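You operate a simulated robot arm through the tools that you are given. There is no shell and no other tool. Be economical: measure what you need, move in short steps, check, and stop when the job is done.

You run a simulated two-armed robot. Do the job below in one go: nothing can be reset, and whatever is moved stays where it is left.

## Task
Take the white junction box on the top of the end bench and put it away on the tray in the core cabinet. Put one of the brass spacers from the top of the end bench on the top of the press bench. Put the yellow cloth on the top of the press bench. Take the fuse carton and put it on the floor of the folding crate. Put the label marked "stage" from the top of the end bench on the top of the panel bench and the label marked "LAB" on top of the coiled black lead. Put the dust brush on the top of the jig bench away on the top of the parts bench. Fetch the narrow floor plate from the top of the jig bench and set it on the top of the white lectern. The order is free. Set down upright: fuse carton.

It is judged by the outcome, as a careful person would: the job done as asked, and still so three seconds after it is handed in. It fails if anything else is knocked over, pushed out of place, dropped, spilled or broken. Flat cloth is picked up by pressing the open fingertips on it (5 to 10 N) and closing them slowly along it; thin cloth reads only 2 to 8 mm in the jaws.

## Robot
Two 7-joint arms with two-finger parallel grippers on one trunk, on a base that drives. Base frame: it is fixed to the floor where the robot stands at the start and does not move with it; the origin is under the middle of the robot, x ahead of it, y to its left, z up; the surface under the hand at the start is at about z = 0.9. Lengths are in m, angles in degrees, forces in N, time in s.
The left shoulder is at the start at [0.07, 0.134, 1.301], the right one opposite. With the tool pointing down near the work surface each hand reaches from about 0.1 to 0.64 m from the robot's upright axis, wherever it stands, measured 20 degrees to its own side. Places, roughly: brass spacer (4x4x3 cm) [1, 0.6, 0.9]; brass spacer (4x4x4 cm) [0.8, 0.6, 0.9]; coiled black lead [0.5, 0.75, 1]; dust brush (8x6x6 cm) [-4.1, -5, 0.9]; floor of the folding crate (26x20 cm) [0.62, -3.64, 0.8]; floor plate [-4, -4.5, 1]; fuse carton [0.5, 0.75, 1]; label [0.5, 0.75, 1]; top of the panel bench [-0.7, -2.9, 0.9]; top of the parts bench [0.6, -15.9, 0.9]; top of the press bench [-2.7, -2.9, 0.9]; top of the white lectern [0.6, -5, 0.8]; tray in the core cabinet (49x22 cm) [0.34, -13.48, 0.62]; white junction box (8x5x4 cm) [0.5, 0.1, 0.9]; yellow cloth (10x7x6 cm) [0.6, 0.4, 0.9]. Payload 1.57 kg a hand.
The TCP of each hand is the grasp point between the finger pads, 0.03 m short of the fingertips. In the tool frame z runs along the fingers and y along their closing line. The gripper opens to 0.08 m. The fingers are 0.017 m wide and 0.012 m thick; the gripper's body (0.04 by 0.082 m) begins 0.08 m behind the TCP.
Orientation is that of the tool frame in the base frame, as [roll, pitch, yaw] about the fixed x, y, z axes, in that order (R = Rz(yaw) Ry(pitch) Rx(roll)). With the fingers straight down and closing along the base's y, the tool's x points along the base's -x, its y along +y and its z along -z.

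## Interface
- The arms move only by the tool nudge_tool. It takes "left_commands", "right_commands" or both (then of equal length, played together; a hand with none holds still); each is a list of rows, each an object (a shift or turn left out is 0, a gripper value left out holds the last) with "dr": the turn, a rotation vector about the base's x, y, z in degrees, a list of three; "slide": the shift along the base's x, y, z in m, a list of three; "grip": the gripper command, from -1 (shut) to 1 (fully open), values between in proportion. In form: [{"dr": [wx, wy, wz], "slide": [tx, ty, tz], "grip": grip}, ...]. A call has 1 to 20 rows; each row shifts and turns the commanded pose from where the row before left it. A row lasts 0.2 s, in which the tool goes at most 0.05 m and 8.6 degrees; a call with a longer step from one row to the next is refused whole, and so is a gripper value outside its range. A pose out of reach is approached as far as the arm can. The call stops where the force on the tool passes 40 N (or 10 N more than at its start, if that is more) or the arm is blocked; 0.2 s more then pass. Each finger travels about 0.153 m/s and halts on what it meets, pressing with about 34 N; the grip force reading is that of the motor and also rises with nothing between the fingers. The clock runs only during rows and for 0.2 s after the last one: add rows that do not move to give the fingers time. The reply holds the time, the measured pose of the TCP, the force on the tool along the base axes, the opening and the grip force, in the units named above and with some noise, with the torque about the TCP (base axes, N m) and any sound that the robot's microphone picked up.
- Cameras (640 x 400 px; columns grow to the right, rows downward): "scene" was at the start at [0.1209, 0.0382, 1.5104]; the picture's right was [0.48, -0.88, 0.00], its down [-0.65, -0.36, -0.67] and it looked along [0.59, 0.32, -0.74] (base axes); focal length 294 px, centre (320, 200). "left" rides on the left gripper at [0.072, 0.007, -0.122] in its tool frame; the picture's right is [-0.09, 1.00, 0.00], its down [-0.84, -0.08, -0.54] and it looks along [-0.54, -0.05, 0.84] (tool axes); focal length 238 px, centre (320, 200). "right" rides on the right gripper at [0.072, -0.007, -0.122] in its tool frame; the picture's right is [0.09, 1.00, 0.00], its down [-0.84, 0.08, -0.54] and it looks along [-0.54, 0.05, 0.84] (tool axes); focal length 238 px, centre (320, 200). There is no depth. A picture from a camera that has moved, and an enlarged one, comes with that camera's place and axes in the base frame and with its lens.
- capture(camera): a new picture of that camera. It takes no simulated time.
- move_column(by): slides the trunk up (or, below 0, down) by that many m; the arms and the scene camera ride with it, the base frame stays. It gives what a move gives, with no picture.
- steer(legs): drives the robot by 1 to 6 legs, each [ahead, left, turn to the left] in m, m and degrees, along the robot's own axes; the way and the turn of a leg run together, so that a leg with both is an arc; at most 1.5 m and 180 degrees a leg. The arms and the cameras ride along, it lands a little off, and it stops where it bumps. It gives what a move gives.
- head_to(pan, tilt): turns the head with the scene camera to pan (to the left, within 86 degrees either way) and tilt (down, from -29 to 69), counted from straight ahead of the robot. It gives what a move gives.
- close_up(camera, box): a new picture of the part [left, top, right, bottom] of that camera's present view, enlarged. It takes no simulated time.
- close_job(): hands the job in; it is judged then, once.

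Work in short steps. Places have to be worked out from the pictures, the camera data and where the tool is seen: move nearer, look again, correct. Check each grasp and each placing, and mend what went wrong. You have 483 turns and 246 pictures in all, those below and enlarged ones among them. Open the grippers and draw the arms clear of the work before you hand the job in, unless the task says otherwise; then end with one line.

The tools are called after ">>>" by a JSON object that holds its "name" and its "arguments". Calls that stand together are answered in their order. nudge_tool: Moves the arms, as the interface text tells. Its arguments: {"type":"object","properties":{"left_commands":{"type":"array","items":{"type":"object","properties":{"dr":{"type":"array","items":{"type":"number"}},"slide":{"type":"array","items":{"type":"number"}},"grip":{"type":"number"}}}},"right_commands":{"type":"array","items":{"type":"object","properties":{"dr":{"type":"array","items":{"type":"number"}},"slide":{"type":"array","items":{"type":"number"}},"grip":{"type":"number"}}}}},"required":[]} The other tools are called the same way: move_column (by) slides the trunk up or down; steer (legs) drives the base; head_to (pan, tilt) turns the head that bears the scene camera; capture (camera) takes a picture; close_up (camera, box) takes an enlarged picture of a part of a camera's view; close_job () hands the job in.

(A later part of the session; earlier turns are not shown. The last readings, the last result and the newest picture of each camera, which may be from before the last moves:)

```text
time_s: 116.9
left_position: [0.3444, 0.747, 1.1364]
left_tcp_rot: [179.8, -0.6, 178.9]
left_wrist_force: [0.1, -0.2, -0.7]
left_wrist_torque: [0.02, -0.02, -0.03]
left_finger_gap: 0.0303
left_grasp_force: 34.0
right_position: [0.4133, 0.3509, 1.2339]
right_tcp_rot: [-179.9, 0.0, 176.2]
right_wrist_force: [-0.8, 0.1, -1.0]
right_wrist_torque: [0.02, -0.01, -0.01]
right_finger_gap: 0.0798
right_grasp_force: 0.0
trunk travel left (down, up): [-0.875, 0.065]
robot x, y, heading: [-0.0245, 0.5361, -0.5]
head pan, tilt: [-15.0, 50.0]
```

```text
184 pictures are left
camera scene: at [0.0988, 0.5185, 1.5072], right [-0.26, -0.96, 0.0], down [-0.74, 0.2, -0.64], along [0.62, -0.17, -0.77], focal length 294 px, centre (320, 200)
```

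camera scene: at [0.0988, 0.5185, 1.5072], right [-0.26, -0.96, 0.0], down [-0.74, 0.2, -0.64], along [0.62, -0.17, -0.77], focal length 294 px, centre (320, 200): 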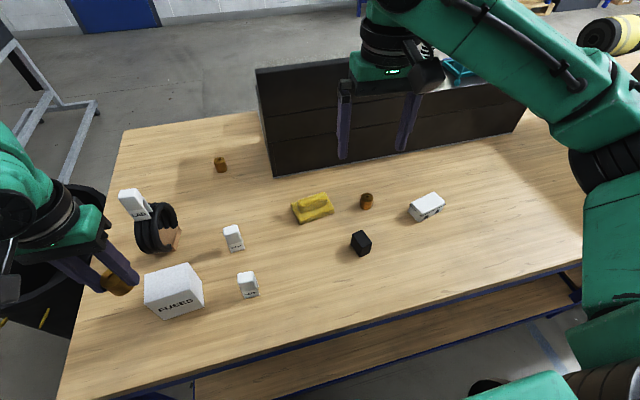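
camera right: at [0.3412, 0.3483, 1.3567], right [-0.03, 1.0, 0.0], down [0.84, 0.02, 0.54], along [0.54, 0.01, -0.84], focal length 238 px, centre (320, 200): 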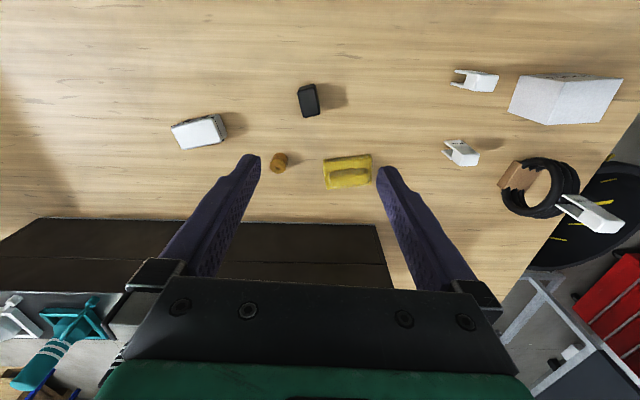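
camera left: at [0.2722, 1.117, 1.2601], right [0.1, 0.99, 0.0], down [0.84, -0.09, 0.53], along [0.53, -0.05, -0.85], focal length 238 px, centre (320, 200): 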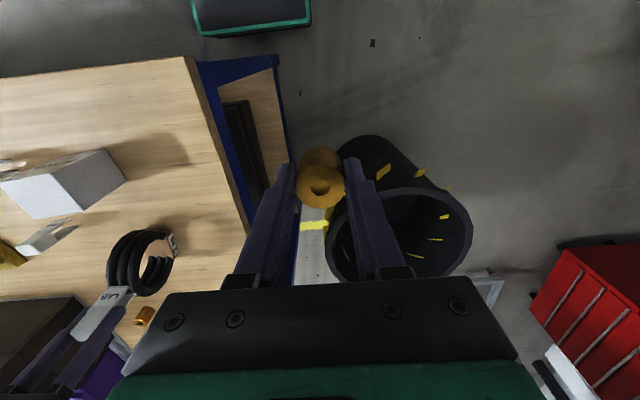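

The cloth is a folded pad with a roll on top near [0.54, 0.406]. I zoom in to get the roll's direction and size.

>>> {"name": "close_up", "arguments": {"camera": "right", "box": [300, 130, 400, 210]}}

>>> {"name": "close_up", "arguments": {"camera": "scene", "box": [270, 170, 360, 240]}}

```text
5.00 times, centred on (350, 170) of right
camera zoom: at [0.3412, 0.3483, 1.3567], right [-0.03, 1.0, 0.0], down [0.84, 0.02, 0.54], along [0.54, 0.01, -0.84], focal length 1192 px, centre (170, 350)
```

zoom: 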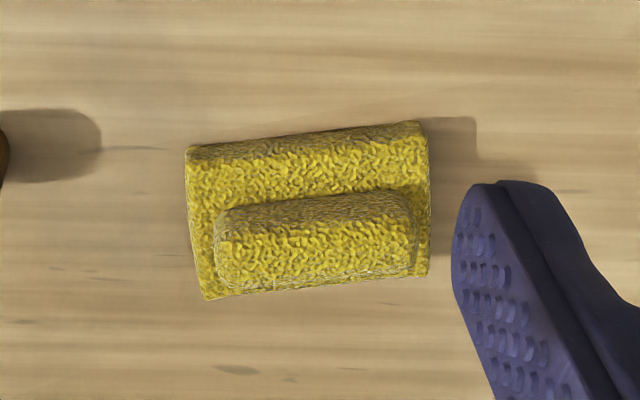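

```text
5.71 times, centred on (315, 205) of scene
camera zoom: at [0.0988, 0.5185, 1.5072], right [-0.26, -0.96, 0.0], down [-0.74, 0.2, -0.64], along [0.62, -0.17, -0.77], focal length 1683 px, centre (349, 171)
```

zoom: 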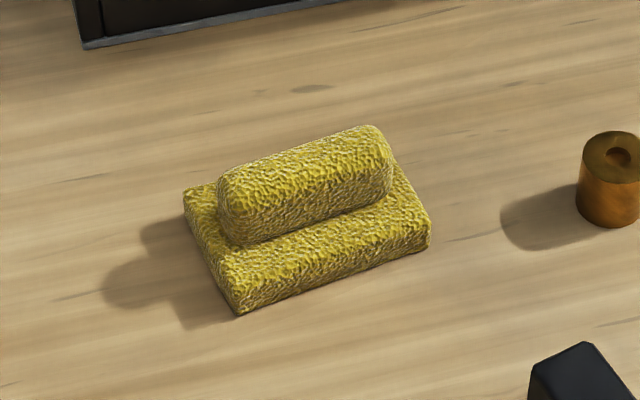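

The roll is about 3 cm wide, axis roughly along y with 7° skew, top at ~0.95 near [0.551, 0.408]. I turn the right hand so it closes across the roll and move above it.

>>> {"name": "nudge_tool", "arguments": {"right_commands": [{"dr": [0, 0, 8.4], "slide": [0.012, 0.005, 0]}, {"dr": [0, 0, 8.4], "slide": [0.012, 0.005, 0]}, {"dr": [0, 0, 8.4], "slide": [0.012, 0.005, 0]}, {"dr": [0, 0, 8.4], "slide": [0.012, 0.005, 0]}, {"dr": [0, 0, 8.4], "slide": [0.012, 0.005, 0]}, {"dr": [0, 0, 8.4], "slide": [0.012, 0.005, 0]}, {"dr": [0, 0, 8.4], "slide": [0.012, 0.005, 0]}, {"dr": [0, 0, 8.4], "slide": [0.012, 0.005, 0]}, {"dr": [0, 0, 8.4], "slide": [0.012, 0.005, 0]}, {"dr": [0, 0, 8.4], "slide": [0.012, 0.005, 0]}, {"dr": [0, 0, 8.4], "slide": [0.012, 0.005, 0]}, {"dr": [0, 0, 8.4], "slide": [0.006, 0.002, -0.03]}, {"slide": [0, 0, -0.045]}, {"slide": [0, 0, -0.045]}, {}]}}

>>> {"name": "capture", "arguments": {"camera": "right"}}

```text
time_s: 120.1
left_position: [0.3446, 0.7465, 1.1364]
left_tcp_rot: [179.8, -0.5, 178.9]
left_wrist_force: [1.0, 0.2, 0.0]
left_wrist_torque: [0.02, -0.05, 0.0]
left_finger_gap: 0.0301
left_grasp_force: 33.8
right_position: [0.5487, 0.406, 1.1137]
right_tcp_rot: [179.9, 0.0, -83.0]
right_wrist_force: [0.2, -0.6, 0.3]
right_wrist_torque: [-0.02, 0.01, 0.02]
right_finger_gap: 0.0801
right_grasp_force: 0.0
trunk travel left (down, up): [-0.875, 0.065]
robot x, y, heading: [-0.0266, 0.5396, -0.3]
head pan, tilt: [-15.0, 50.0]
```

```text
181 pictures are left
camera right: at [0.5646, 0.3361, 1.2361], right [-0.98, -0.21, 0.0], down [-0.18, 0.82, 0.54], along [-0.12, 0.53, -0.84], focal length 238 px, centre (320, 200)
```

right: 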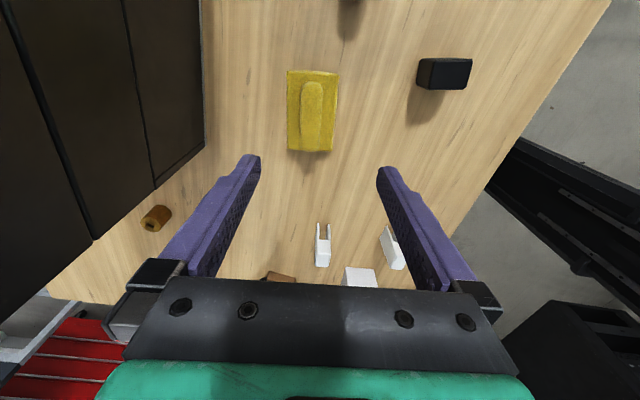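

The roll lines up with the fingers; shift (+0.010, −0.006) and lower to TCP z≈0.957, watching force.

>>> {"name": "nudge_tool", "arguments": {"right_commands": [{"slide": [0.01, -0.006, -0.04]}, {"slide": [0, 0, -0.04]}, {"slide": [0, 0, -0.04]}, {"slide": [0, 0, -0.036]}, {}]}}

>>> {"name": "capture", "arguments": {"camera": "right"}}

```text
time_s: 121.3
left_position: [0.3438, 0.7473, 1.1366]
left_tcp_rot: [179.8, -0.5, 178.9]
left_wrist_force: [0.2, 0.2, -0.8]
left_wrist_torque: [0.0, 0.0, 0.0]
left_finger_gap: 0.0296
left_grasp_force: 34.0
right_position: [0.5596, 0.4008, 0.9561]
right_tcp_rot: [-180.0, -0.1, -83.0]
right_wrist_force: [-0.5, -0.2, 0.6]
right_wrist_torque: [-0.03, -0.02, 0.0]
right_finger_gap: 0.08
right_grasp_force: 0.1
trunk travel left (down, up): [-0.875, 0.065]
robot x, y, heading: [-0.0282, 0.5402, -0.4]
head pan, tilt: [-15.0, 50.0]
```

```text
180 pictures are left
camera right: at [0.576, 0.3304, 1.0776], right [-0.98, -0.21, 0.0], down [-0.18, 0.82, 0.54], along [-0.12, 0.53, -0.84], focal length 238 px, centre (320, 200)
```

right: 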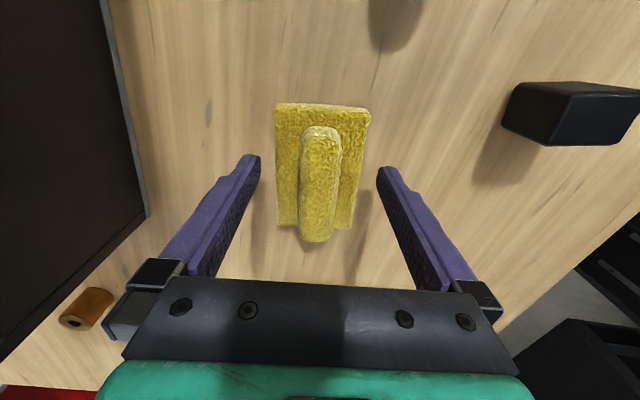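

Centred. Closing on the roll.

>>> {"name": "nudge_tool", "arguments": {"right_commands": [{"grip": 0.2}, {"grip": -0.2}, {"grip": -0.6}, {"grip": -0.9}, {"grip": -0.9}]}}

>>> {"name": "nudge_tool", "arguments": {"right_commands": [{"slide": [0, 0, 0.02]}, {"slide": [0, 0, 0.04]}, {"slide": [0, 0, 0.04]}, {"slide": [0, 0, 0.04]}, {"slide": [-0.03, 0, 0.03]}, {"slide": [-0.03, -0.02, 0.01]}]}}

>>> {"name": "capture", "arguments": {"camera": "right"}}

```text
time_s: 122.5
left_position: [0.3452, 0.7455, 1.1366]
left_tcp_rot: [179.8, -0.7, 178.9]
left_wrist_force: [-0.2, -0.9, -1.3]
left_wrist_torque: [0.01, 0.02, 0.0]
left_finger_gap: 0.03
left_grasp_force: 33.6
right_position: [0.5609, 0.4004, 0.9561]
right_tcp_rot: [179.9, -0.1, -82.9]
right_wrist_force: [-0.2, -0.7, 0.9]
right_wrist_torque: [0.0, 0.0, 0.0]
right_finger_gap: 0.0248
right_grasp_force: 34.0
trunk travel left (down, up): [-0.875, 0.065]
robot x, y, heading: [-0.0252, 0.5387, -0.4]
head pan, tilt: [-15.0, 50.0]
```

```text
time_s: 123.9
left_position: [0.3427, 0.743, 1.1379]
left_tcp_rot: [179.6, -0.4, 178.9]
left_wrist_force: [-0.8, -1.0, -1.3]
left_wrist_torque: [0.04, -0.04, 0.02]
left_finger_gap: 0.0298
left_grasp_force: 33.8
right_position: [0.4974, 0.3786, 1.1386]
right_tcp_rot: [-179.9, 0.1, -83.0]
right_wrist_force: [0.2, -0.3, -0.7]
right_wrist_torque: [0.01, 0.0, -0.04]
right_finger_gap: 0.0249
right_grasp_force: 33.6
trunk travel left (down, up): [-0.875, 0.065]
robot x, y, heading: [-0.0276, 0.5395, -0.1]
head pan, tilt: [-15.0, 50.0]
```

```text
179 pictures are left
camera right: at [0.5127, 0.307, 1.2602], right [-0.98, -0.21, 0.0], down [-0.18, 0.82, 0.54], along [-0.12, 0.53, -0.84], focal length 238 px, centre (320, 200)
```

right: 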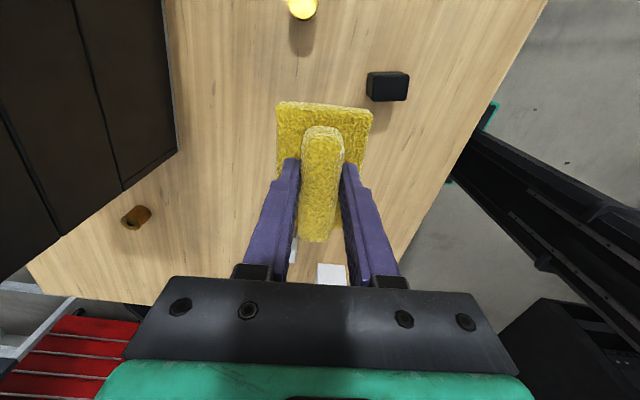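

Cloth is held. I back away from the bench, turn right to face −y and look around for the route to the press bench.

>>> {"name": "steer", "arguments": {"legs": [[-0.45, 0, 0], [0, 0, -90]]}}

>>> {"name": "head_to", "arguments": {"pan": 40, "tilt": 15}}

>>> {"name": "capture", "arguments": {"camera": "scene"}}

>>> {"name": "head_to", "arguments": {"pan": -30, "tilt": 15}}

>>> {"name": "capture", "arguments": {"camera": "scene"}}

```text
time_s: 130.5
left_position: [-0.2837, 0.1643, 1.1377]
left_tcp_rot: [179.8, -0.6, 87.0]
left_wrist_force: [0.0, 0.0, -0.3]
left_wrist_torque: [0.0, 0.02, 0.04]
left_finger_gap: 0.03
left_grasp_force: 34.0
right_position: [-0.6526, 0.0205, 1.1369]
right_tcp_rot: [180.0, 0.0, -175.0]
right_wrist_force: [0.3, -0.3, -0.4]
right_wrist_torque: [0.03, 0.04, 0.02]
right_finger_gap: 0.0252
right_grasp_force: 34.2
trunk travel left (down, up): [-0.875, 0.065]
robot x, y, heading: [-0.4786, 0.5408, -92.3]
head pan, tilt: [-15.0, 50.0]
```

```text
time_s: 131.7
left_position: [-0.2827, 0.1638, 1.1366]
left_tcp_rot: [179.8, -0.6, 87.0]
left_wrist_force: [-1.1, 0.1, -0.4]
left_wrist_torque: [0.02, -0.04, 0.03]
left_finger_gap: 0.0299
left_grasp_force: 33.9
right_position: [-0.6538, 0.0204, 1.1385]
right_tcp_rot: [-180.0, 0.0, -174.9]
right_wrist_force: [-0.1, 0.5, 0.4]
right_wrist_torque: [0.02, -0.02, 0.01]
right_finger_gap: 0.0248
right_grasp_force: 34.2
trunk travel left (down, up): [-0.875, 0.065]
robot x, y, heading: [-0.479, 0.5419, -92.2]
head pan, tilt: [40.0, 15.0]
```

```text
178 pictures are left
camera scene: at [-0.4219, 0.4179, 1.5609], right [-0.79, -0.61, 0.0], down [-0.16, 0.21, -0.97], along [0.59, -0.76, -0.26], focal length 294 px, centre (320, 200)
```

scene: 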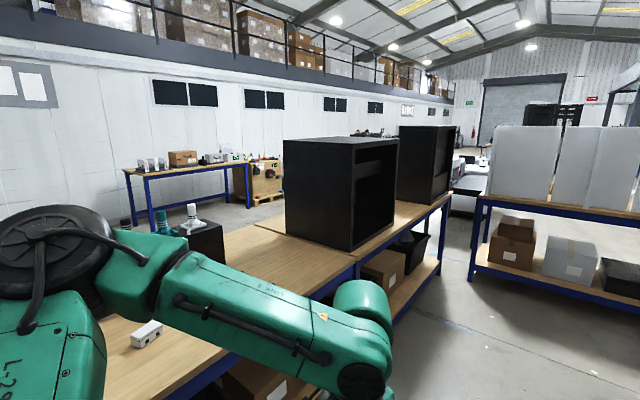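

```text
time_s: 133.2
left_position: [-0.2833, 0.1641, 1.1371]
left_tcp_rot: [179.8, -0.6, 87.0]
left_wrist_force: [0.0, -0.5, -0.2]
left_wrist_torque: [-0.03, 0.02, -0.01]
left_finger_gap: 0.0301
left_grasp_force: 33.9
right_position: [-0.6533, 0.0207, 1.1392]
right_tcp_rot: [-179.9, 0.0, -174.8]
right_wrist_force: [-0.4, 0.6, -0.4]
right_wrist_torque: [0.01, 0.01, 0.02]
right_finger_gap: 0.0247
right_grasp_force: 34.1
trunk travel left (down, up): [-0.875, 0.065]
robot x, y, heading: [-0.4781, 0.5436, -92.1]
head pan, tilt: [-30.0, 15.0]
```

```text
177 pictures are left
camera scene: at [-0.5288, 0.4127, 1.5609], right [-0.85, 0.53, 0.0], down [0.14, 0.22, -0.97], along [-0.51, -0.82, -0.26], focal length 294 px, centre (320, 200)
```

scene: 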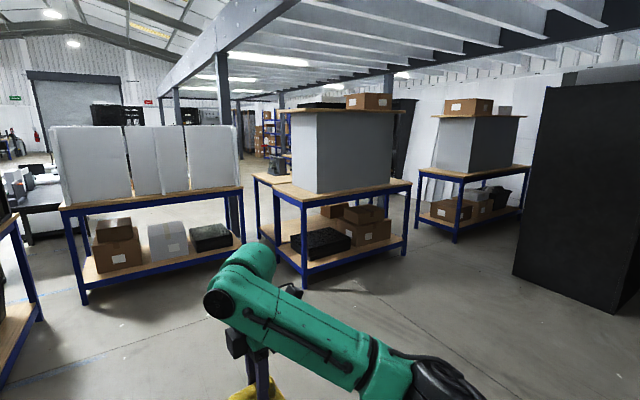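

The grey-boxed bench at about x −1.8…−3.2, y −1.9 is the press bench; the one with white screens is the panel bench. I drive diagonally across the free floor and look at the press bench.

>>> {"name": "steer", "arguments": {"legs": [[0.8, -1.1, 0], [0.4, -0.75, 2]]}}

>>> {"name": "head_to", "arguments": {"pan": 0, "tilt": 25}}

>>> {"name": "capture", "arguments": {"camera": "scene"}}

```text
time_s: 144.2
left_position: [-2.1686, -0.9891, 1.1371]
left_tcp_rot: [179.8, -0.5, 89.5]
left_wrist_force: [0.5, 0.2, -0.9]
left_wrist_torque: [0.0, 0.01, 0.01]
left_finger_gap: 0.0298
left_grasp_force: 33.7
right_position: [-2.5322, -1.1488, 1.1378]
right_tcp_rot: [-180.0, -0.2, -172.2]
right_wrist_force: [-0.7, 0.0, 0.6]
right_wrist_torque: [-0.01, 0.02, -0.02]
right_finger_gap: 0.0249
right_grasp_force: 34.1
trunk travel left (down, up): [-0.875, 0.065]
robot x, y, heading: [-2.3817, -0.6225, -89.6]
head pan, tilt: [-30.0, 15.0]
```

```text
time_s: 145.1
left_position: [-2.1697, -0.9895, 1.1374]
left_tcp_rot: [179.8, -0.6, 89.5]
left_wrist_force: [0.0, 0.3, -0.9]
left_wrist_torque: [-0.02, 0.0, 0.02]
left_finger_gap: 0.03
left_grasp_force: 33.7
right_position: [-2.5329, -1.1498, 1.1377]
right_tcp_rot: [-180.0, 0.1, -172.4]
right_wrist_force: [-0.3, -0.5, -0.7]
right_wrist_torque: [0.02, 0.01, 0.0]
right_finger_gap: 0.0249
right_grasp_force: 34.3
trunk travel left (down, up): [-0.875, 0.065]
robot x, y, heading: [-2.382, -0.6247, -90.0]
head pan, tilt: [0.0, 25.0]
```

```text
176 pictures are left
camera scene: at [-2.3793, -0.7631, 1.5447], right [-1.0, 0.0, 0.0], down [0.0, 0.42, -0.91], along [0.0, -0.91, -0.42], focal length 294 px, centre (320, 200)
```

scene: 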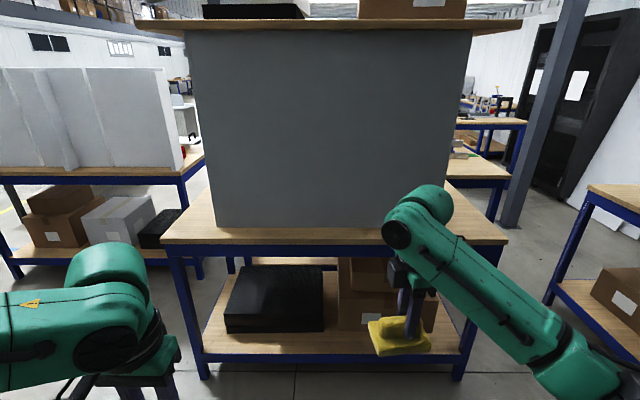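

This bench is nearly filled by a grey cabinet and centred near y −2.1; the press bench at y ≈ −2.9 seems to be behind it. I move left to look through the gap between the benches.

>>> {"name": "steer", "arguments": {"legs": [[0, 1.0, 0]]}}

>>> {"name": "head_to", "arguments": {"pan": 0, "tilt": 20}}

>>> {"name": "capture", "arguments": {"camera": "scene"}}

>>> {"name": "head_to", "arguments": {"pan": -35, "tilt": 20}}

>>> {"name": "capture", "arguments": {"camera": "scene"}}

```text
time_s: 150.3
left_position: [-1.1774, -0.9969, 1.1375]
left_tcp_rot: [179.9, -0.7, 88.6]
left_wrist_force: [-1.3, -0.6, -1.3]
left_wrist_torque: [-0.02, -0.01, 0.03]
left_finger_gap: 0.0298
left_grasp_force: 34.4
right_position: [-1.5447, -1.1502, 1.138]
right_tcp_rot: [180.0, 0.1, -173.2]
right_wrist_force: [0.2, 0.5, -1.5]
right_wrist_torque: [-0.01, -0.01, -0.02]
right_finger_gap: 0.0248
right_grasp_force: 33.9
trunk travel left (down, up): [-0.875, 0.065]
robot x, y, heading: [-1.3851, -0.622, -90.7]
head pan, tilt: [0.0, 25.0]
```

```text
time_s: 151.0
left_position: [-1.1778, -0.9955, 1.1356]
left_tcp_rot: [179.9, -0.5, 88.7]
left_wrist_force: [0.5, 0.4, -0.7]
left_wrist_torque: [0.01, 0.02, 0.02]
left_finger_gap: 0.03
left_grasp_force: 33.8
right_position: [-1.5439, -1.1494, 1.1371]
right_tcp_rot: [180.0, 0.0, -173.2]
right_wrist_force: [0.0, -0.1, -0.8]
right_wrist_torque: [0.04, -0.02, 0.02]
right_finger_gap: 0.0248
right_grasp_force: 34.0
trunk travel left (down, up): [-0.875, 0.065]
robot x, y, heading: [-1.387, -0.6235, -90.9]
head pan, tilt: [0.0, 20.0]
```

```text
175 pictures are left
camera scene: at [-1.3837, -0.7671, 1.5528], right [-1.0, 0.01, 0.0], down [0.0, 0.34, -0.94], along [-0.01, -0.94, -0.34], focal length 294 px, centre (320, 200)
```

scene: 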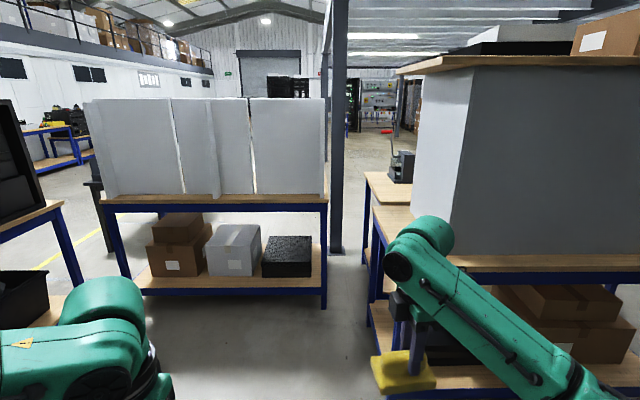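

```text
time_s: 152.0
left_position: [-1.1774, -0.9958, 1.1358]
left_tcp_rot: [179.8, -0.6, 88.6]
left_wrist_force: [0.0, -0.1, 0.0]
left_wrist_torque: [0.02, 0.04, -0.02]
left_finger_gap: 0.0301
left_grasp_force: 33.9
right_position: [-1.5431, -1.1487, 1.1378]
right_tcp_rot: [180.0, -0.1, -173.2]
right_wrist_force: [-0.2, -0.2, -0.2]
right_wrist_torque: [0.01, -0.01, -0.02]
right_finger_gap: 0.0251
right_grasp_force: 33.6
trunk travel left (down, up): [-0.875, 0.065]
robot x, y, heading: [-1.3846, -0.6224, -90.7]
head pan, tilt: [-35.0, 20.0]
```

```text
174 pictures are left
camera scene: at [-1.4366, -0.7497, 1.5528], right [-0.81, 0.58, 0.0], down [0.2, 0.28, -0.94], along [-0.55, -0.76, -0.34], focal length 294 px, centre (320, 200)
```

scene: 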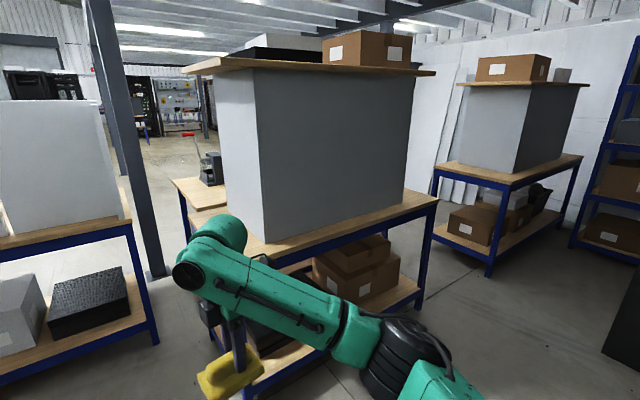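

The press bench stands behind this grey one (a black press is on it), and the white screens close the panel bench's front too. The gap on the right (x ≈ −3.2 to −4.0) looks about 0.8 m wide; I go there to inspect it.

>>> {"name": "steer", "arguments": {"legs": [[0, -1.3, 0.7], [0, -0.85, 0]]}}

>>> {"name": "head_to", "arguments": {"pan": 0, "tilt": 20}}

>>> {"name": "capture", "arguments": {"camera": "scene"}}

```text
time_s: 162.0
left_position: [-3.1995, -1.0104, 1.1305]
left_tcp_rot: [-178.8, -0.6, 90.5]
left_wrist_force: [0.3, 0.2, -1.3]
left_wrist_torque: [0.01, 0.01, 0.03]
left_finger_gap: 0.03
left_grasp_force: 34.0
right_position: [-3.5533, -1.1751, 1.1416]
right_tcp_rot: [179.7, -1.0, -170.5]
right_wrist_force: [-0.2, 1.6, 0.3]
right_wrist_torque: [0.01, 0.01, 0.03]
right_finger_gap: 0.0249
right_grasp_force: 34.1
trunk travel left (down, up): [-0.875, 0.065]
robot x, y, heading: [-3.4389, -0.6459, -88.9]
head pan, tilt: [-35.0, 20.0]
stopped in leg 2: the robot was blocked; the commanded pose is now the measured one
```

```text
time_s: 163.0
left_position: [-3.198, -1.0107, 1.1309]
left_tcp_rot: [-178.7, -0.7, 90.4]
left_wrist_force: [1.0, -0.4, -0.5]
left_wrist_torque: [-0.02, -0.04, 0.01]
left_finger_gap: 0.0299
left_grasp_force: 35.0
right_position: [-3.5554, -1.1763, 1.14]
right_tcp_rot: [179.6, -1.3, -171.0]
right_wrist_force: [-0.8, -0.3, -0.1]
right_wrist_torque: [0.0, -0.02, -0.02]
right_finger_gap: 0.0251
right_grasp_force: 34.0
trunk travel left (down, up): [-0.875, 0.065]
robot x, y, heading: [-3.4406, -0.6416, -88.9]
head pan, tilt: [0.0, 20.0]
```

```text
173 pictures are left
camera scene: at [-3.4011, -0.7897, 1.5521], right [-1.0, -0.02, 0.03], down [-0.03, 0.34, -0.94], along [0.01, -0.94, -0.34], focal length 294 px, centre (320, 200)
```

scene: 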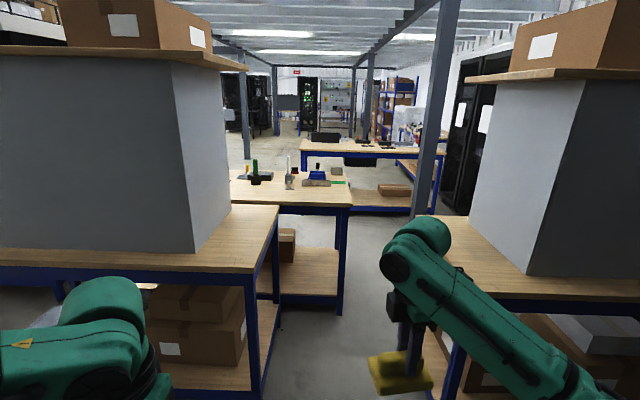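

The gap is too narrow for the arms, and my side touched the cupboard. I'll instead go round via the aisle beyond the end bench; first I move away and retrace.

>>> {"name": "steer", "arguments": {"legs": [[0, 0.4, 0], [-0.6, 1.2, 0], [-0.6, 1.35, 0]]}}

```text
time_s: 174.9
left_position: [-1.1053, -0.1519, 1.1369]
left_tcp_rot: [179.5, -0.6, 101.6]
left_wrist_force: [-0.3, -0.1, 0.0]
left_wrist_torque: [-0.03, -0.08, 0.01]
left_finger_gap: 0.03
left_grasp_force: 34.6
right_position: [-1.4255, -0.382, 1.1357]
right_tcp_rot: [179.9, 0.4, -159.8]
right_wrist_force: [-0.1, 0.0, -0.2]
right_wrist_torque: [-0.02, -0.01, 0.03]
right_finger_gap: 0.0246
right_grasp_force: 33.8
trunk travel left (down, up): [-0.875, 0.065]
robot x, y, heading: [-1.3854, 0.1642, -77.4]
head pan, tilt: [0.0, 20.0]
stopped in leg 3: the robot was blocked; the commanded pose is now the measured one
```

Blocked again, apparently by something behind me. I look to both sides.

>>> {"name": "head_to", "arguments": {"pan": 86, "tilt": 45}}

>>> {"name": "capture", "arguments": {"camera": "scene"}}

>>> {"name": "head_to", "arguments": {"pan": -86, "tilt": 45}}

>>> {"name": "capture", "arguments": {"camera": "scene"}}

```text
time_s: 176.5
left_position: [-1.1002, -0.1499, 1.1362]
left_tcp_rot: [179.8, -0.5, 101.5]
left_wrist_force: [0.4, -0.4, -0.9]
left_wrist_torque: [0.01, 0.02, 0.01]
left_finger_gap: 0.0299
left_grasp_force: 34.2
right_position: [-1.419, -0.3814, 1.1379]
right_tcp_rot: [179.9, 0.0, -159.6]
right_wrist_force: [-0.7, 0.1, -0.4]
right_wrist_torque: [-0.01, -0.03, -0.05]
right_finger_gap: 0.0249
right_grasp_force: 34.2
trunk travel left (down, up): [-0.875, 0.065]
robot x, y, heading: [-1.3871, 0.1639, -77.6]
head pan, tilt: [85.9, 45.0]
```

```text
172 pictures are left
camera scene: at [-1.2921, 0.1285, 1.5142], right [0.14, -0.99, 0.0], down [-0.7, -0.1, -0.71], along [0.7, 0.1, -0.71], focal length 294 px, centre (320, 200)
```

scene: 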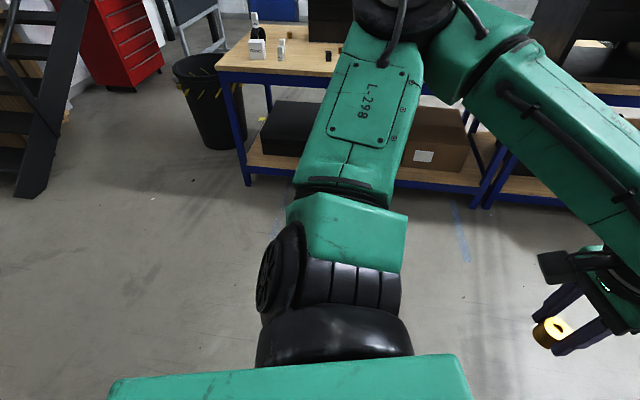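

```text
time_s: 179.1
left_position: [-1.1009, -0.1503, 1.1365]
left_tcp_rot: [179.9, -0.5, 101.6]
left_wrist_force: [0.3, -0.3, -0.5]
left_wrist_torque: [-0.02, -0.01, -0.01]
left_finger_gap: 0.0299
left_grasp_force: 34.3
right_position: [-1.4193, -0.3818, 1.137]
right_tcp_rot: [179.9, 0.1, -159.7]
right_wrist_force: [0.3, 0.0, -1.4]
right_wrist_torque: [-0.02, 0.0, -0.02]
right_finger_gap: 0.0249
right_grasp_force: 34.2
trunk travel left (down, up): [-0.875, 0.065]
robot x, y, heading: [-1.3853, 0.1624, -77.7]
head pan, tilt: [-85.9, 45.0]
```

```text
171 pictures are left
camera scene: at [-1.4508, 0.0937, 1.5142], right [-0.28, 0.96, 0.0], down [0.68, 0.2, -0.71], along [-0.68, -0.2, -0.71], focal length 294 px, centre (320, 200)
```

scene: 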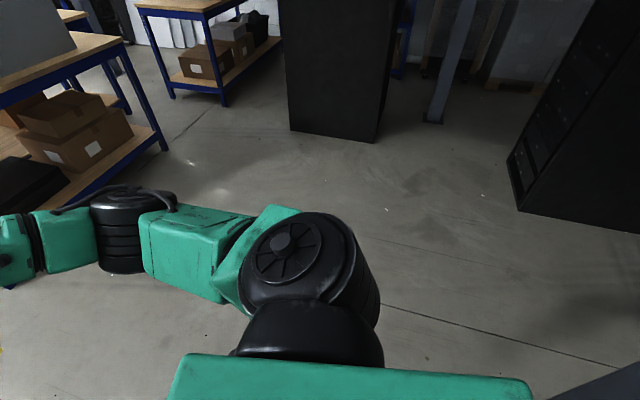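

A post is right behind my right rear. I move left, away from it, then back up towards the open floor left of the end bench.

>>> {"name": "steer", "arguments": {"legs": [[0.05, 0.95, 0], [0, 0, -12.3], [-1.45, 0.1, 0]]}}

```text
time_s: 191.7
left_position: [-0.1359, 1.4065, 1.1375]
left_tcp_rot: [179.8, -0.6, 89.8]
left_wrist_force: [0.5, 1.0, -0.5]
left_wrist_torque: [0.03, 0.0, -0.01]
left_finger_gap: 0.0298
left_grasp_force: 34.2
right_position: [-0.4949, 1.2455, 1.1378]
right_tcp_rot: [179.9, 0.3, -171.5]
right_wrist_force: [0.4, -0.9, -0.4]
right_wrist_torque: [-0.07, 0.02, -0.02]
right_finger_gap: 0.0251
right_grasp_force: 33.8
trunk travel left (down, up): [-0.875, 0.065]
robot x, y, heading: [-0.3504, 1.7724, -89.4]
head pan, tilt: [-85.9, 45.0]
```

Now left along to x ≈ 1.15, around the bin and south down the aisle behind the end bench.

>>> {"name": "steer", "arguments": {"legs": [[-0.16, 1.48, 0], [0.15, 0.3, 0], [1.1, 0.03, 0]]}}

>>> {"name": "head_to", "arguments": {"pan": 0, "tilt": 15}}

>>> {"name": "capture", "arguments": {"camera": "scene"}}

```text
time_s: 206.0
left_position: [1.707, 0.3849, 1.1372]
left_tcp_rot: [179.8, -0.5, 90.9]
left_wrist_force: [0.7, 0.8, -0.1]
left_wrist_torque: [-0.01, 0.0, -0.01]
left_finger_gap: 0.0299
left_grasp_force: 34.6
right_position: [1.3485, 0.2183, 1.1377]
right_tcp_rot: [179.9, 0.1, -170.5]
right_wrist_force: [0.8, 0.1, -0.3]
right_wrist_torque: [-0.04, 0.0, -0.01]
right_finger_gap: 0.025
right_grasp_force: 34.1
trunk travel left (down, up): [-0.875, 0.065]
robot x, y, heading: [1.4855, 0.7485, -88.4]
head pan, tilt: [-85.9, 45.0]
```

```text
time_s: 207.6
left_position: [1.7054, 0.384, 1.1365]
left_tcp_rot: [179.8, -0.5, 90.9]
left_wrist_force: [-0.6, 0.1, 0.1]
left_wrist_torque: [0.0, 0.0, 0.0]
left_finger_gap: 0.03
left_grasp_force: 33.8
right_position: [1.349, 0.2171, 1.1371]
right_tcp_rot: [179.9, 0.1, -170.6]
right_wrist_force: [-0.4, 0.1, -0.9]
right_wrist_torque: [0.02, 0.01, 0.0]
right_finger_gap: 0.0248
right_grasp_force: 33.9
trunk travel left (down, up): [-0.875, 0.065]
robot x, y, heading: [1.4837, 0.7478, -88.2]
head pan, tilt: [0.0, 15.0]
```

```text
170 pictures are left
camera scene: at [1.49, 0.6043, 1.5609], right [-1.0, -0.03, 0.0], down [-0.01, 0.26, -0.97], along [0.03, -0.97, -0.26], focal length 294 px, centre (320, 200)
```

scene: 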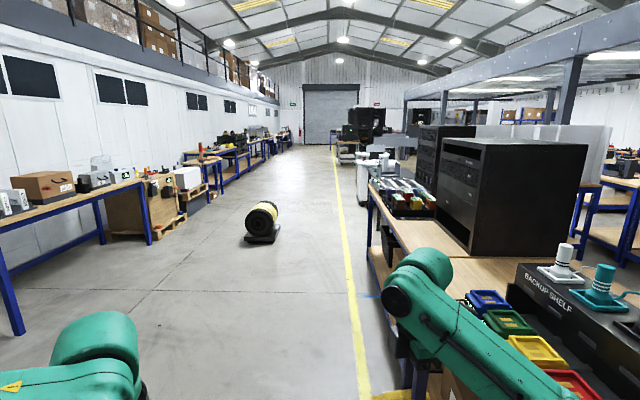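

The aisle is clear. I drive 2.8 m south and look towards the right.

>>> {"name": "steer", "arguments": {"legs": [[1.5, 0.05, -1.8], [1.3, 0, 0]]}}

>>> {"name": "head_to", "arguments": {"pan": -35, "tilt": 20}}

>>> {"name": "capture", "arguments": {"camera": "scene"}}

```text
refused: leg 1 is longer than a leg can be; nothing moved
```

```text
time_s: 208.6
left_position: [1.7046, 0.3844, 1.1372]
left_tcp_rot: [179.8, -0.5, 90.9]
left_wrist_force: [0.2, -0.1, -1.1]
left_wrist_torque: [-0.04, 0.0, -0.03]
left_finger_gap: 0.0299
left_grasp_force: 34.6
right_position: [1.3497, 0.2164, 1.1365]
right_tcp_rot: [179.8, 0.0, -170.5]
right_wrist_force: [0.2, 0.9, -0.9]
right_wrist_torque: [0.0, 0.0, -0.03]
right_finger_gap: 0.0252
right_grasp_force: 34.3
trunk travel left (down, up): [-0.875, 0.065]
robot x, y, heading: [1.4889, 0.7511, -88.5]
head pan, tilt: [-35.0, 20.0]
```

```text
169 pictures are left
camera scene: at [1.4364, 0.6199, 1.5528], right [-0.84, 0.55, 0.0], down [0.19, 0.29, -0.94], along [-0.52, -0.79, -0.34], focal length 294 px, centre (320, 200)
```

scene: 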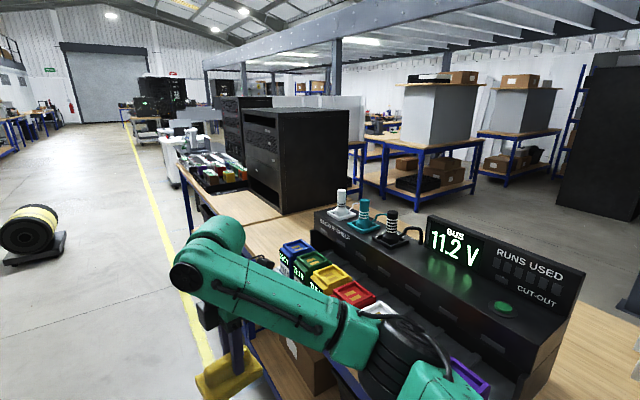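

Leg was a hair too long; I repeat with shorter legs.

>>> {"name": "steer", "arguments": {"legs": [[1.45, 0.05, -1.6], [1.35, 0, 0]]}}

>>> {"name": "capture", "arguments": {"camera": "scene"}}

```text
time_s: 222.1
left_position: [1.7876, -2.3937, 1.1373]
left_tcp_rot: [179.8, -0.5, 90.5]
left_wrist_force: [0.0, -0.5, 0.5]
left_wrist_torque: [0.0, -0.06, 0.02]
left_finger_gap: 0.0299
left_grasp_force: 34.0
right_position: [1.4322, -2.5579, 1.138]
right_tcp_rot: [179.9, 0.1, -170.8]
right_wrist_force: [0.6, 0.4, -0.8]
right_wrist_torque: [0.01, 0.02, 0.01]
right_finger_gap: 0.0249
right_grasp_force: 33.9
trunk travel left (down, up): [-0.875, 0.065]
robot x, y, heading: [1.5729, -2.0254, -88.7]
head pan, tilt: [-35.0, 20.0]
```

```text
168 pictures are left
camera scene: at [1.5207, -2.156, 1.5529], right [-0.83, 0.55, 0.0], down [0.19, 0.28, -0.94], along [-0.52, -0.78, -0.34], focal length 294 px, centre (320, 200)
```

scene: 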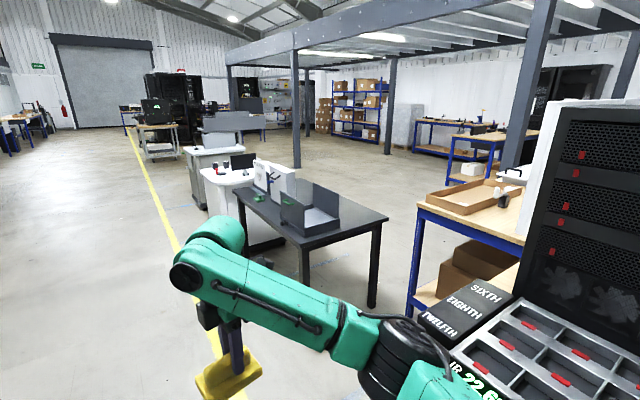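

I see the crate on a black table, white lecterns beyond, and open floor behind them to the west. I continue south to find the way round.

>>> {"name": "steer", "arguments": {"legs": [[1.45, 0.1, -1.3], [1.2, 0, 0]]}}

>>> {"name": "head_to", "arguments": {"pan": -45, "tilt": 20}}

>>> {"name": "capture", "arguments": {"camera": "scene"}}

```text
time_s: 235.0
left_position: [1.8076, -5.0595, 1.1358]
left_tcp_rot: [179.8, -0.5, 86.8]
left_wrist_force: [0.3, 0.2, -0.8]
left_wrist_torque: [0.02, 0.02, -0.01]
left_finger_gap: 0.0299
left_grasp_force: 34.4
right_position: [1.4397, -5.1996, 1.1383]
right_tcp_rot: [179.9, 0.1, -174.7]
right_wrist_force: [-0.8, 0.4, -0.3]
right_wrist_torque: [-0.02, 0.03, -0.02]
right_finger_gap: 0.0249
right_grasp_force: 34.0
trunk travel left (down, up): [-0.875, 0.065]
robot x, y, heading: [1.6136, -4.679, -92.6]
head pan, tilt: [-35.0, 20.0]
```

```text
time_s: 235.7
left_position: [1.8073, -5.0585, 1.1362]
left_tcp_rot: [179.8, -0.5, 86.6]
left_wrist_force: [0.2, -0.2, -0.1]
left_wrist_torque: [-0.05, 0.02, 0.03]
left_finger_gap: 0.0298
left_grasp_force: 34.5
right_position: [1.4389, -5.1993, 1.1369]
right_tcp_rot: [179.9, 0.3, -174.7]
right_wrist_force: [-0.2, 1.4, -0.7]
right_wrist_torque: [-0.02, -0.02, 0.02]
right_finger_gap: 0.0247
right_grasp_force: 33.5
trunk travel left (down, up): [-0.875, 0.065]
robot x, y, heading: [1.61, -4.6799, -92.8]
head pan, tilt: [-45.0, 20.0]
```

```text
167 pictures are left
camera scene: at [1.5444, -4.7934, 1.5528], right [-0.68, 0.74, 0.0], down [0.25, 0.23, -0.94], along [-0.69, -0.63, -0.34], focal length 294 px, centre (320, 200)
```

scene: 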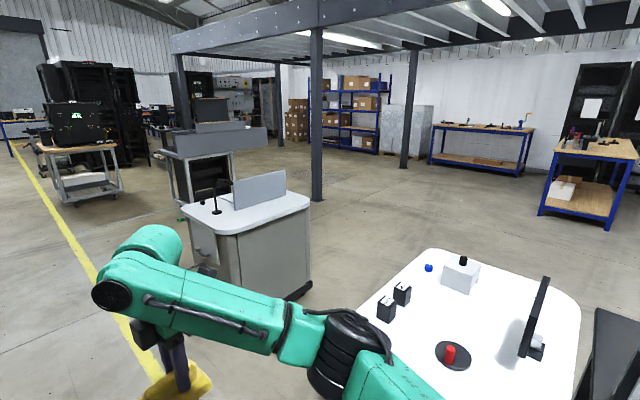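

There's a gap between the white lectern (to y≈−5.3) and the next cabinet (from ≈−6.2). I go to y≈−5.75, turn west and check alignment before passing.

>>> {"name": "steer", "arguments": {"legs": [[1.05, -0.05, 0], [0, 0, -87.2]]}}

>>> {"name": "head_to", "arguments": {"pan": 0, "tilt": 35}}

>>> {"name": "capture", "arguments": {"camera": "scene"}}

```text
time_s: 244.7
left_position: [1.1347, -5.9068, 1.1372]
left_tcp_rot: [179.7, -0.5, -1.7]
left_wrist_force: [0.3, 0.3, -0.1]
left_wrist_torque: [-0.01, -0.01, 0.0]
left_finger_gap: 0.0298
left_grasp_force: 33.6
right_position: [0.9836, -5.5439, 1.1375]
right_tcp_rot: [180.0, 0.1, 96.9]
right_wrist_force: [0.7, 0.4, -0.6]
right_wrist_torque: [0.08, 0.02, 0.0]
right_finger_gap: 0.0249
right_grasp_force: 34.5
trunk travel left (down, up): [-0.875, 0.065]
robot x, y, heading: [1.5121, -5.7052, 179.1]
head pan, tilt: [-45.0, 20.0]
```

```text
time_s: 245.9
left_position: [1.1364, -5.9069, 1.1365]
left_tcp_rot: [179.8, -0.5, -1.7]
left_wrist_force: [0.4, 0.0, -0.8]
left_wrist_torque: [0.06, -0.03, -0.01]
left_finger_gap: 0.03
left_grasp_force: 33.8
right_position: [0.986, -5.5443, 1.1374]
right_tcp_rot: [179.9, 0.2, 97.0]
right_wrist_force: [0.1, -0.4, -0.4]
right_wrist_torque: [-0.01, 0.01, 0.02]
right_finger_gap: 0.0246
right_grasp_force: 33.8
trunk travel left (down, up): [-0.875, 0.065]
robot x, y, heading: [1.5093, -5.7029, 179.1]
head pan, tilt: [0.0, 35.0]
```

```text
166 pictures are left
camera scene: at [1.3722, -5.701, 1.529], right [0.02, 1.0, 0.0], down [0.57, -0.01, -0.82], along [-0.82, 0.01, -0.57], focal length 294 px, centre (320, 200)
```

scene: 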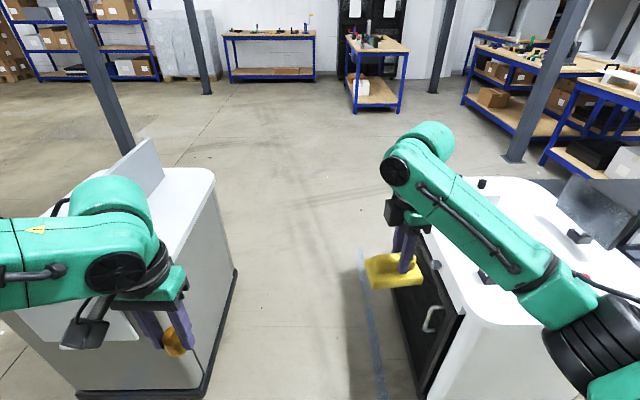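

The gap spans y −6.17 to −5.30, centre ≈ −5.74. I drive through with a small left correction.

>>> {"name": "steer", "arguments": {"legs": [[0.7, 0.05, 0.7], [1.4, 0, 0], [0.6, 0, 0]]}}

>>> {"name": "head_to", "arguments": {"pan": -45, "tilt": 20}}

>>> {"name": "capture", "arguments": {"camera": "scene"}}

>>> {"name": "head_to", "arguments": {"pan": 0, "tilt": 20}}

>>> {"name": "capture", "arguments": {"camera": "scene"}}

```text
time_s: 259.5
left_position: [-1.6078, -5.9201, 1.1373]
left_tcp_rot: [179.8, -0.6, -2.1]
left_wrist_force: [0.9, -0.2, -1.2]
left_wrist_torque: [-0.04, 0.04, -0.02]
left_finger_gap: 0.0299
left_grasp_force: 34.3
right_position: [-1.755, -5.5551, 1.1375]
right_tcp_rot: [-180.0, 0.1, 96.4]
right_wrist_force: [-0.6, 0.4, -0.7]
right_wrist_torque: [0.0, -0.02, -0.01]
right_finger_gap: 0.0252
right_grasp_force: 34.0
trunk travel left (down, up): [-0.875, 0.065]
robot x, y, heading: [-1.2338, -5.7234, 178.5]
head pan, tilt: [0.0, 35.0]
```

```text
time_s: 260.6
left_position: [-1.6088, -5.9194, 1.1377]
left_tcp_rot: [179.8, -0.6, -2.1]
left_wrist_force: [0.7, -0.3, -0.3]
left_wrist_torque: [0.0, -0.01, 0.0]
left_finger_gap: 0.0301
left_grasp_force: 33.4
right_position: [-1.7575, -5.5547, 1.1377]
right_tcp_rot: [179.9, 0.1, 96.5]
right_wrist_force: [-0.5, -0.4, -0.2]
right_wrist_torque: [-0.01, 0.01, 0.04]
right_finger_gap: 0.0249
right_grasp_force: 34.0
trunk travel left (down, up): [-0.875, 0.065]
robot x, y, heading: [-1.2321, -5.7216, 178.6]
head pan, tilt: [-45.0, 20.0]
```

```text
165 pictures are left
camera scene: at [-1.3469, -5.6499, 1.5528], right [0.72, 0.69, 0.0], down [0.24, -0.25, -0.94], along [-0.65, 0.68, -0.34], focal length 294 px, centre (320, 200)
```

scene: 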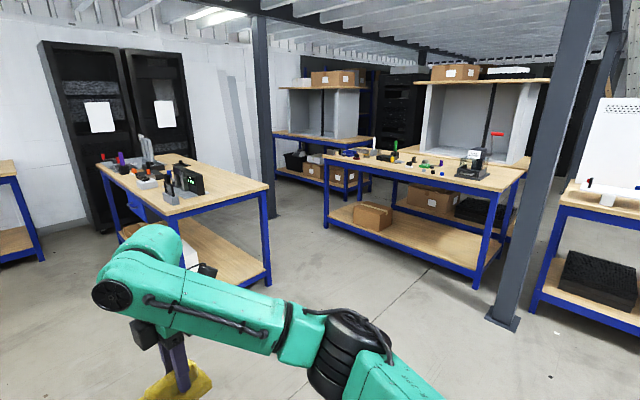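

```text
time_s: 261.7
left_position: [-1.6088, -5.9184, 1.1367]
left_tcp_rot: [179.8, -0.5, -2.1]
left_wrist_force: [-0.6, 0.3, 0.3]
left_wrist_torque: [0.02, 0.03, 0.02]
left_finger_gap: 0.0298
left_grasp_force: 34.1
right_position: [-1.7575, -5.5549, 1.1377]
right_tcp_rot: [179.8, 0.2, 96.5]
right_wrist_force: [0.1, 0.6, -0.3]
right_wrist_torque: [-0.02, 0.0, -0.01]
right_finger_gap: 0.0248
right_grasp_force: 34.0
trunk travel left (down, up): [-0.875, 0.065]
robot x, y, heading: [-1.2343, -5.7178, 178.4]
head pan, tilt: [0.0, 20.0]
```

```text
164 pictures are left
camera scene: at [-1.376, -5.7148, 1.5528], right [0.02, 1.0, 0.0], down [0.34, -0.01, -0.94], along [-0.94, 0.02, -0.34], focal length 294 px, centre (320, 200)
```

scene: 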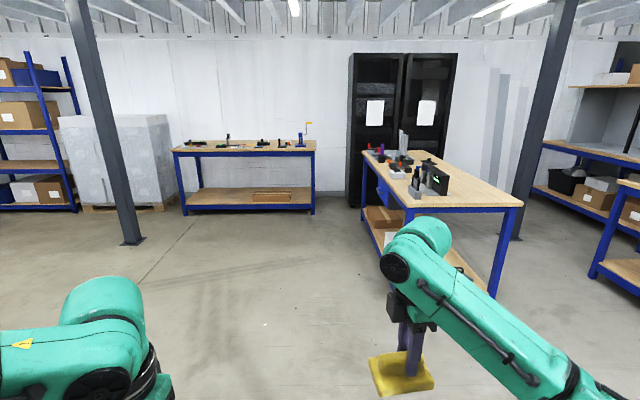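

Now the open work sides are visible: press bench, panel bench and jig bench (left). I zoom in on the press bench top.

>>> {"name": "head_to", "arguments": {"pan": -60, "tilt": 15}}

>>> {"name": "close_up", "arguments": {"camera": "scene", "box": [120, 90, 380, 250]}}

```text
time_s: 263.0
left_position: [-1.6091, -5.9182, 1.1368]
left_tcp_rot: [179.8, -0.7, -2.1]
left_wrist_force: [-0.3, -0.1, -0.7]
left_wrist_torque: [0.01, 0.05, -0.04]
left_finger_gap: 0.0299
left_grasp_force: 33.9
right_position: [-1.7566, -5.5555, 1.138]
right_tcp_rot: [179.9, 0.2, 96.5]
right_wrist_force: [0.5, -0.6, -0.4]
right_wrist_torque: [-0.03, -0.01, -0.01]
right_finger_gap: 0.0249
right_grasp_force: 34.5
trunk travel left (down, up): [-0.875, 0.065]
robot x, y, heading: [-1.2349, -5.7194, 178.6]
head pan, tilt: [-60.0, 15.0]
```

```text
2.46 times, centred on (250, 170) of scene
camera zoom: at [-1.3278, -5.6352, 1.561], right [0.88, 0.48, 0.0], down [0.12, -0.23, -0.97], along [-0.46, 0.85, -0.26], focal length 725 px, centre (492, 274)
```

zoom: 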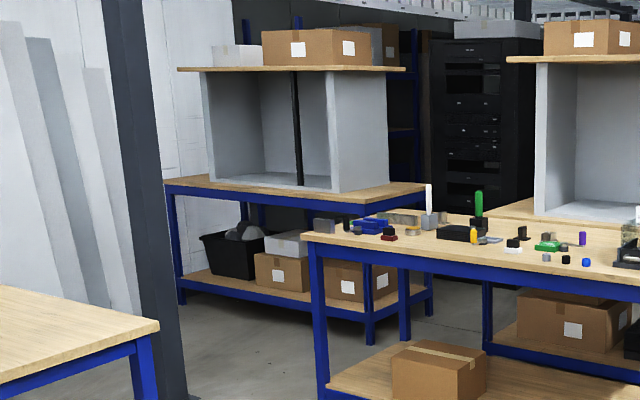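

The press bench has a free strip along its near edge. I turn to face it (+y) and approach to about 0.5 m short.

>>> {"name": "steer", "arguments": {"legs": [[0, 0, -88.6], [0.85, 1.1, 0], [0.55, 0.1, 0]]}}

>>> {"name": "head_to", "arguments": {"pan": 0, "tilt": 40}}

>>> {"name": "capture", "arguments": {"camera": "scene"}}

```text
time_s: 276.5
left_position: [-2.6463, -3.9489, 1.1377]
left_tcp_rot: [179.8, -0.4, -91.3]
left_wrist_force: [-0.9, -0.2, -0.1]
left_wrist_torque: [0.03, 0.0, 0.03]
left_finger_gap: 0.0301
left_grasp_force: 34.4
right_position: [-2.284, -3.7956, 1.1382]
right_tcp_rot: [179.9, 0.2, 7.4]
right_wrist_force: [0.6, -0.1, -0.8]
right_wrist_torque: [0.0, 0.01, 0.02]
right_finger_gap: 0.0249
right_grasp_force: 33.6
trunk travel left (down, up): [-0.875, 0.065]
robot x, y, heading: [-2.4389, -4.3203, 89.6]
head pan, tilt: [-60.0, 15.0]
```

```text
time_s: 277.8
left_position: [-2.6461, -3.9467, 1.1373]
left_tcp_rot: [179.8, -0.5, -91.2]
left_wrist_force: [0.7, -0.1, -0.3]
left_wrist_torque: [0.0, 0.02, -0.01]
left_finger_gap: 0.03
left_grasp_force: 33.7
right_position: [-2.2854, -3.794, 1.1376]
right_tcp_rot: [179.9, 0.2, 7.4]
right_wrist_force: [-0.3, 0.2, -0.3]
right_wrist_torque: [-0.01, -0.02, -0.01]
right_finger_gap: 0.0253
right_grasp_force: 34.0
trunk travel left (down, up): [-0.875, 0.065]
robot x, y, heading: [-2.437, -4.3205, 89.6]
head pan, tilt: [0.0, 40.0]
```

```text
162 pictures are left
camera scene: at [-2.4372, -4.1843, 1.5214], right [1.0, -0.01, 0.0], down [-0.01, -0.64, -0.77], along [0.01, 0.77, -0.64], focal length 294 px, centre (320, 200)
```

scene: 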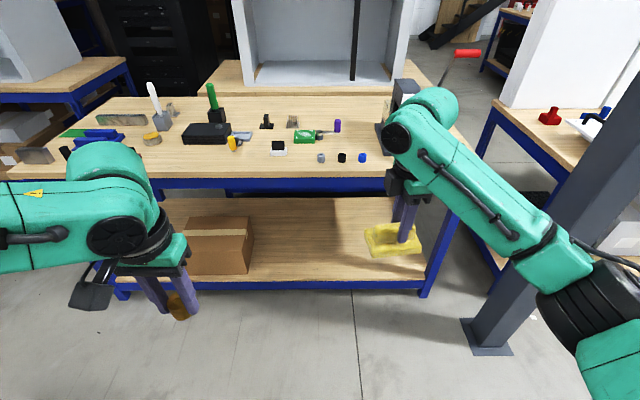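

I zoom in on the bench top to choose free spots.

>>> {"name": "close_up", "arguments": {"camera": "scene", "box": [80, 80, 440, 190]}}

>>> {"name": "capture", "arguments": {"camera": "right"}}

>>> {"name": "capture", "arguments": {"camera": "left"}}

```text
1.78 times, centred on (260, 135) of scene
camera zoom: at [-2.4372, -4.1843, 1.5214], right [1.0, -0.01, 0.0], down [-0.01, -0.64, -0.77], along [0.01, 0.77, -0.64], focal length 524 px, centre (427, 316)
```

zoom: 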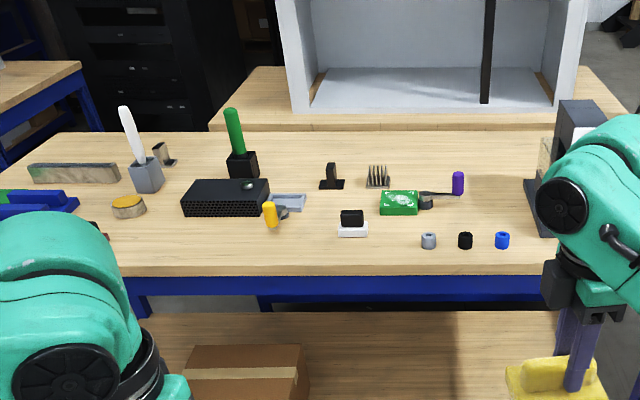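

```text
160 pictures are left
camera right: at [-2.214, -3.7776, 1.2589], right [0.22, -0.98, 0.0], down [-0.82, -0.18, 0.54], along [-0.53, -0.12, -0.84], focal length 238 px, centre (320, 200)
```

right: 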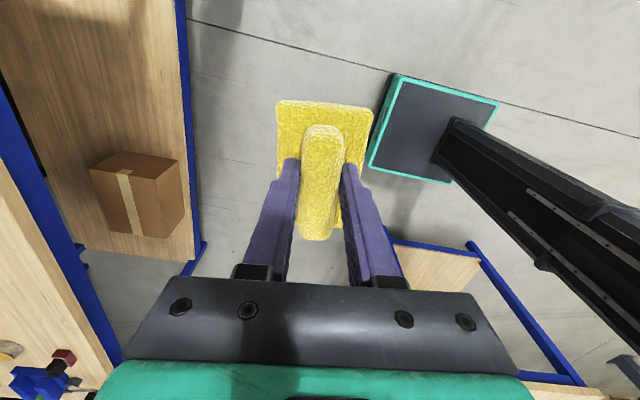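

```text
159 pictures are left
camera left: at [-2.6547, -4.0179, 1.2597], right [-0.99, 0.11, 0.0], down [0.1, 0.84, 0.53], along [0.06, 0.53, -0.85], focal length 238 px, centre (320, 200)
```

left: 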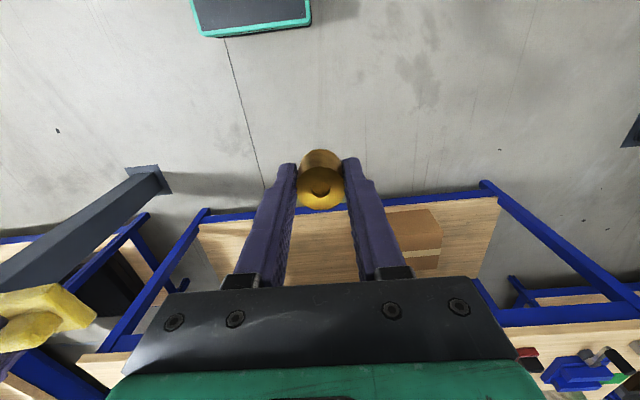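

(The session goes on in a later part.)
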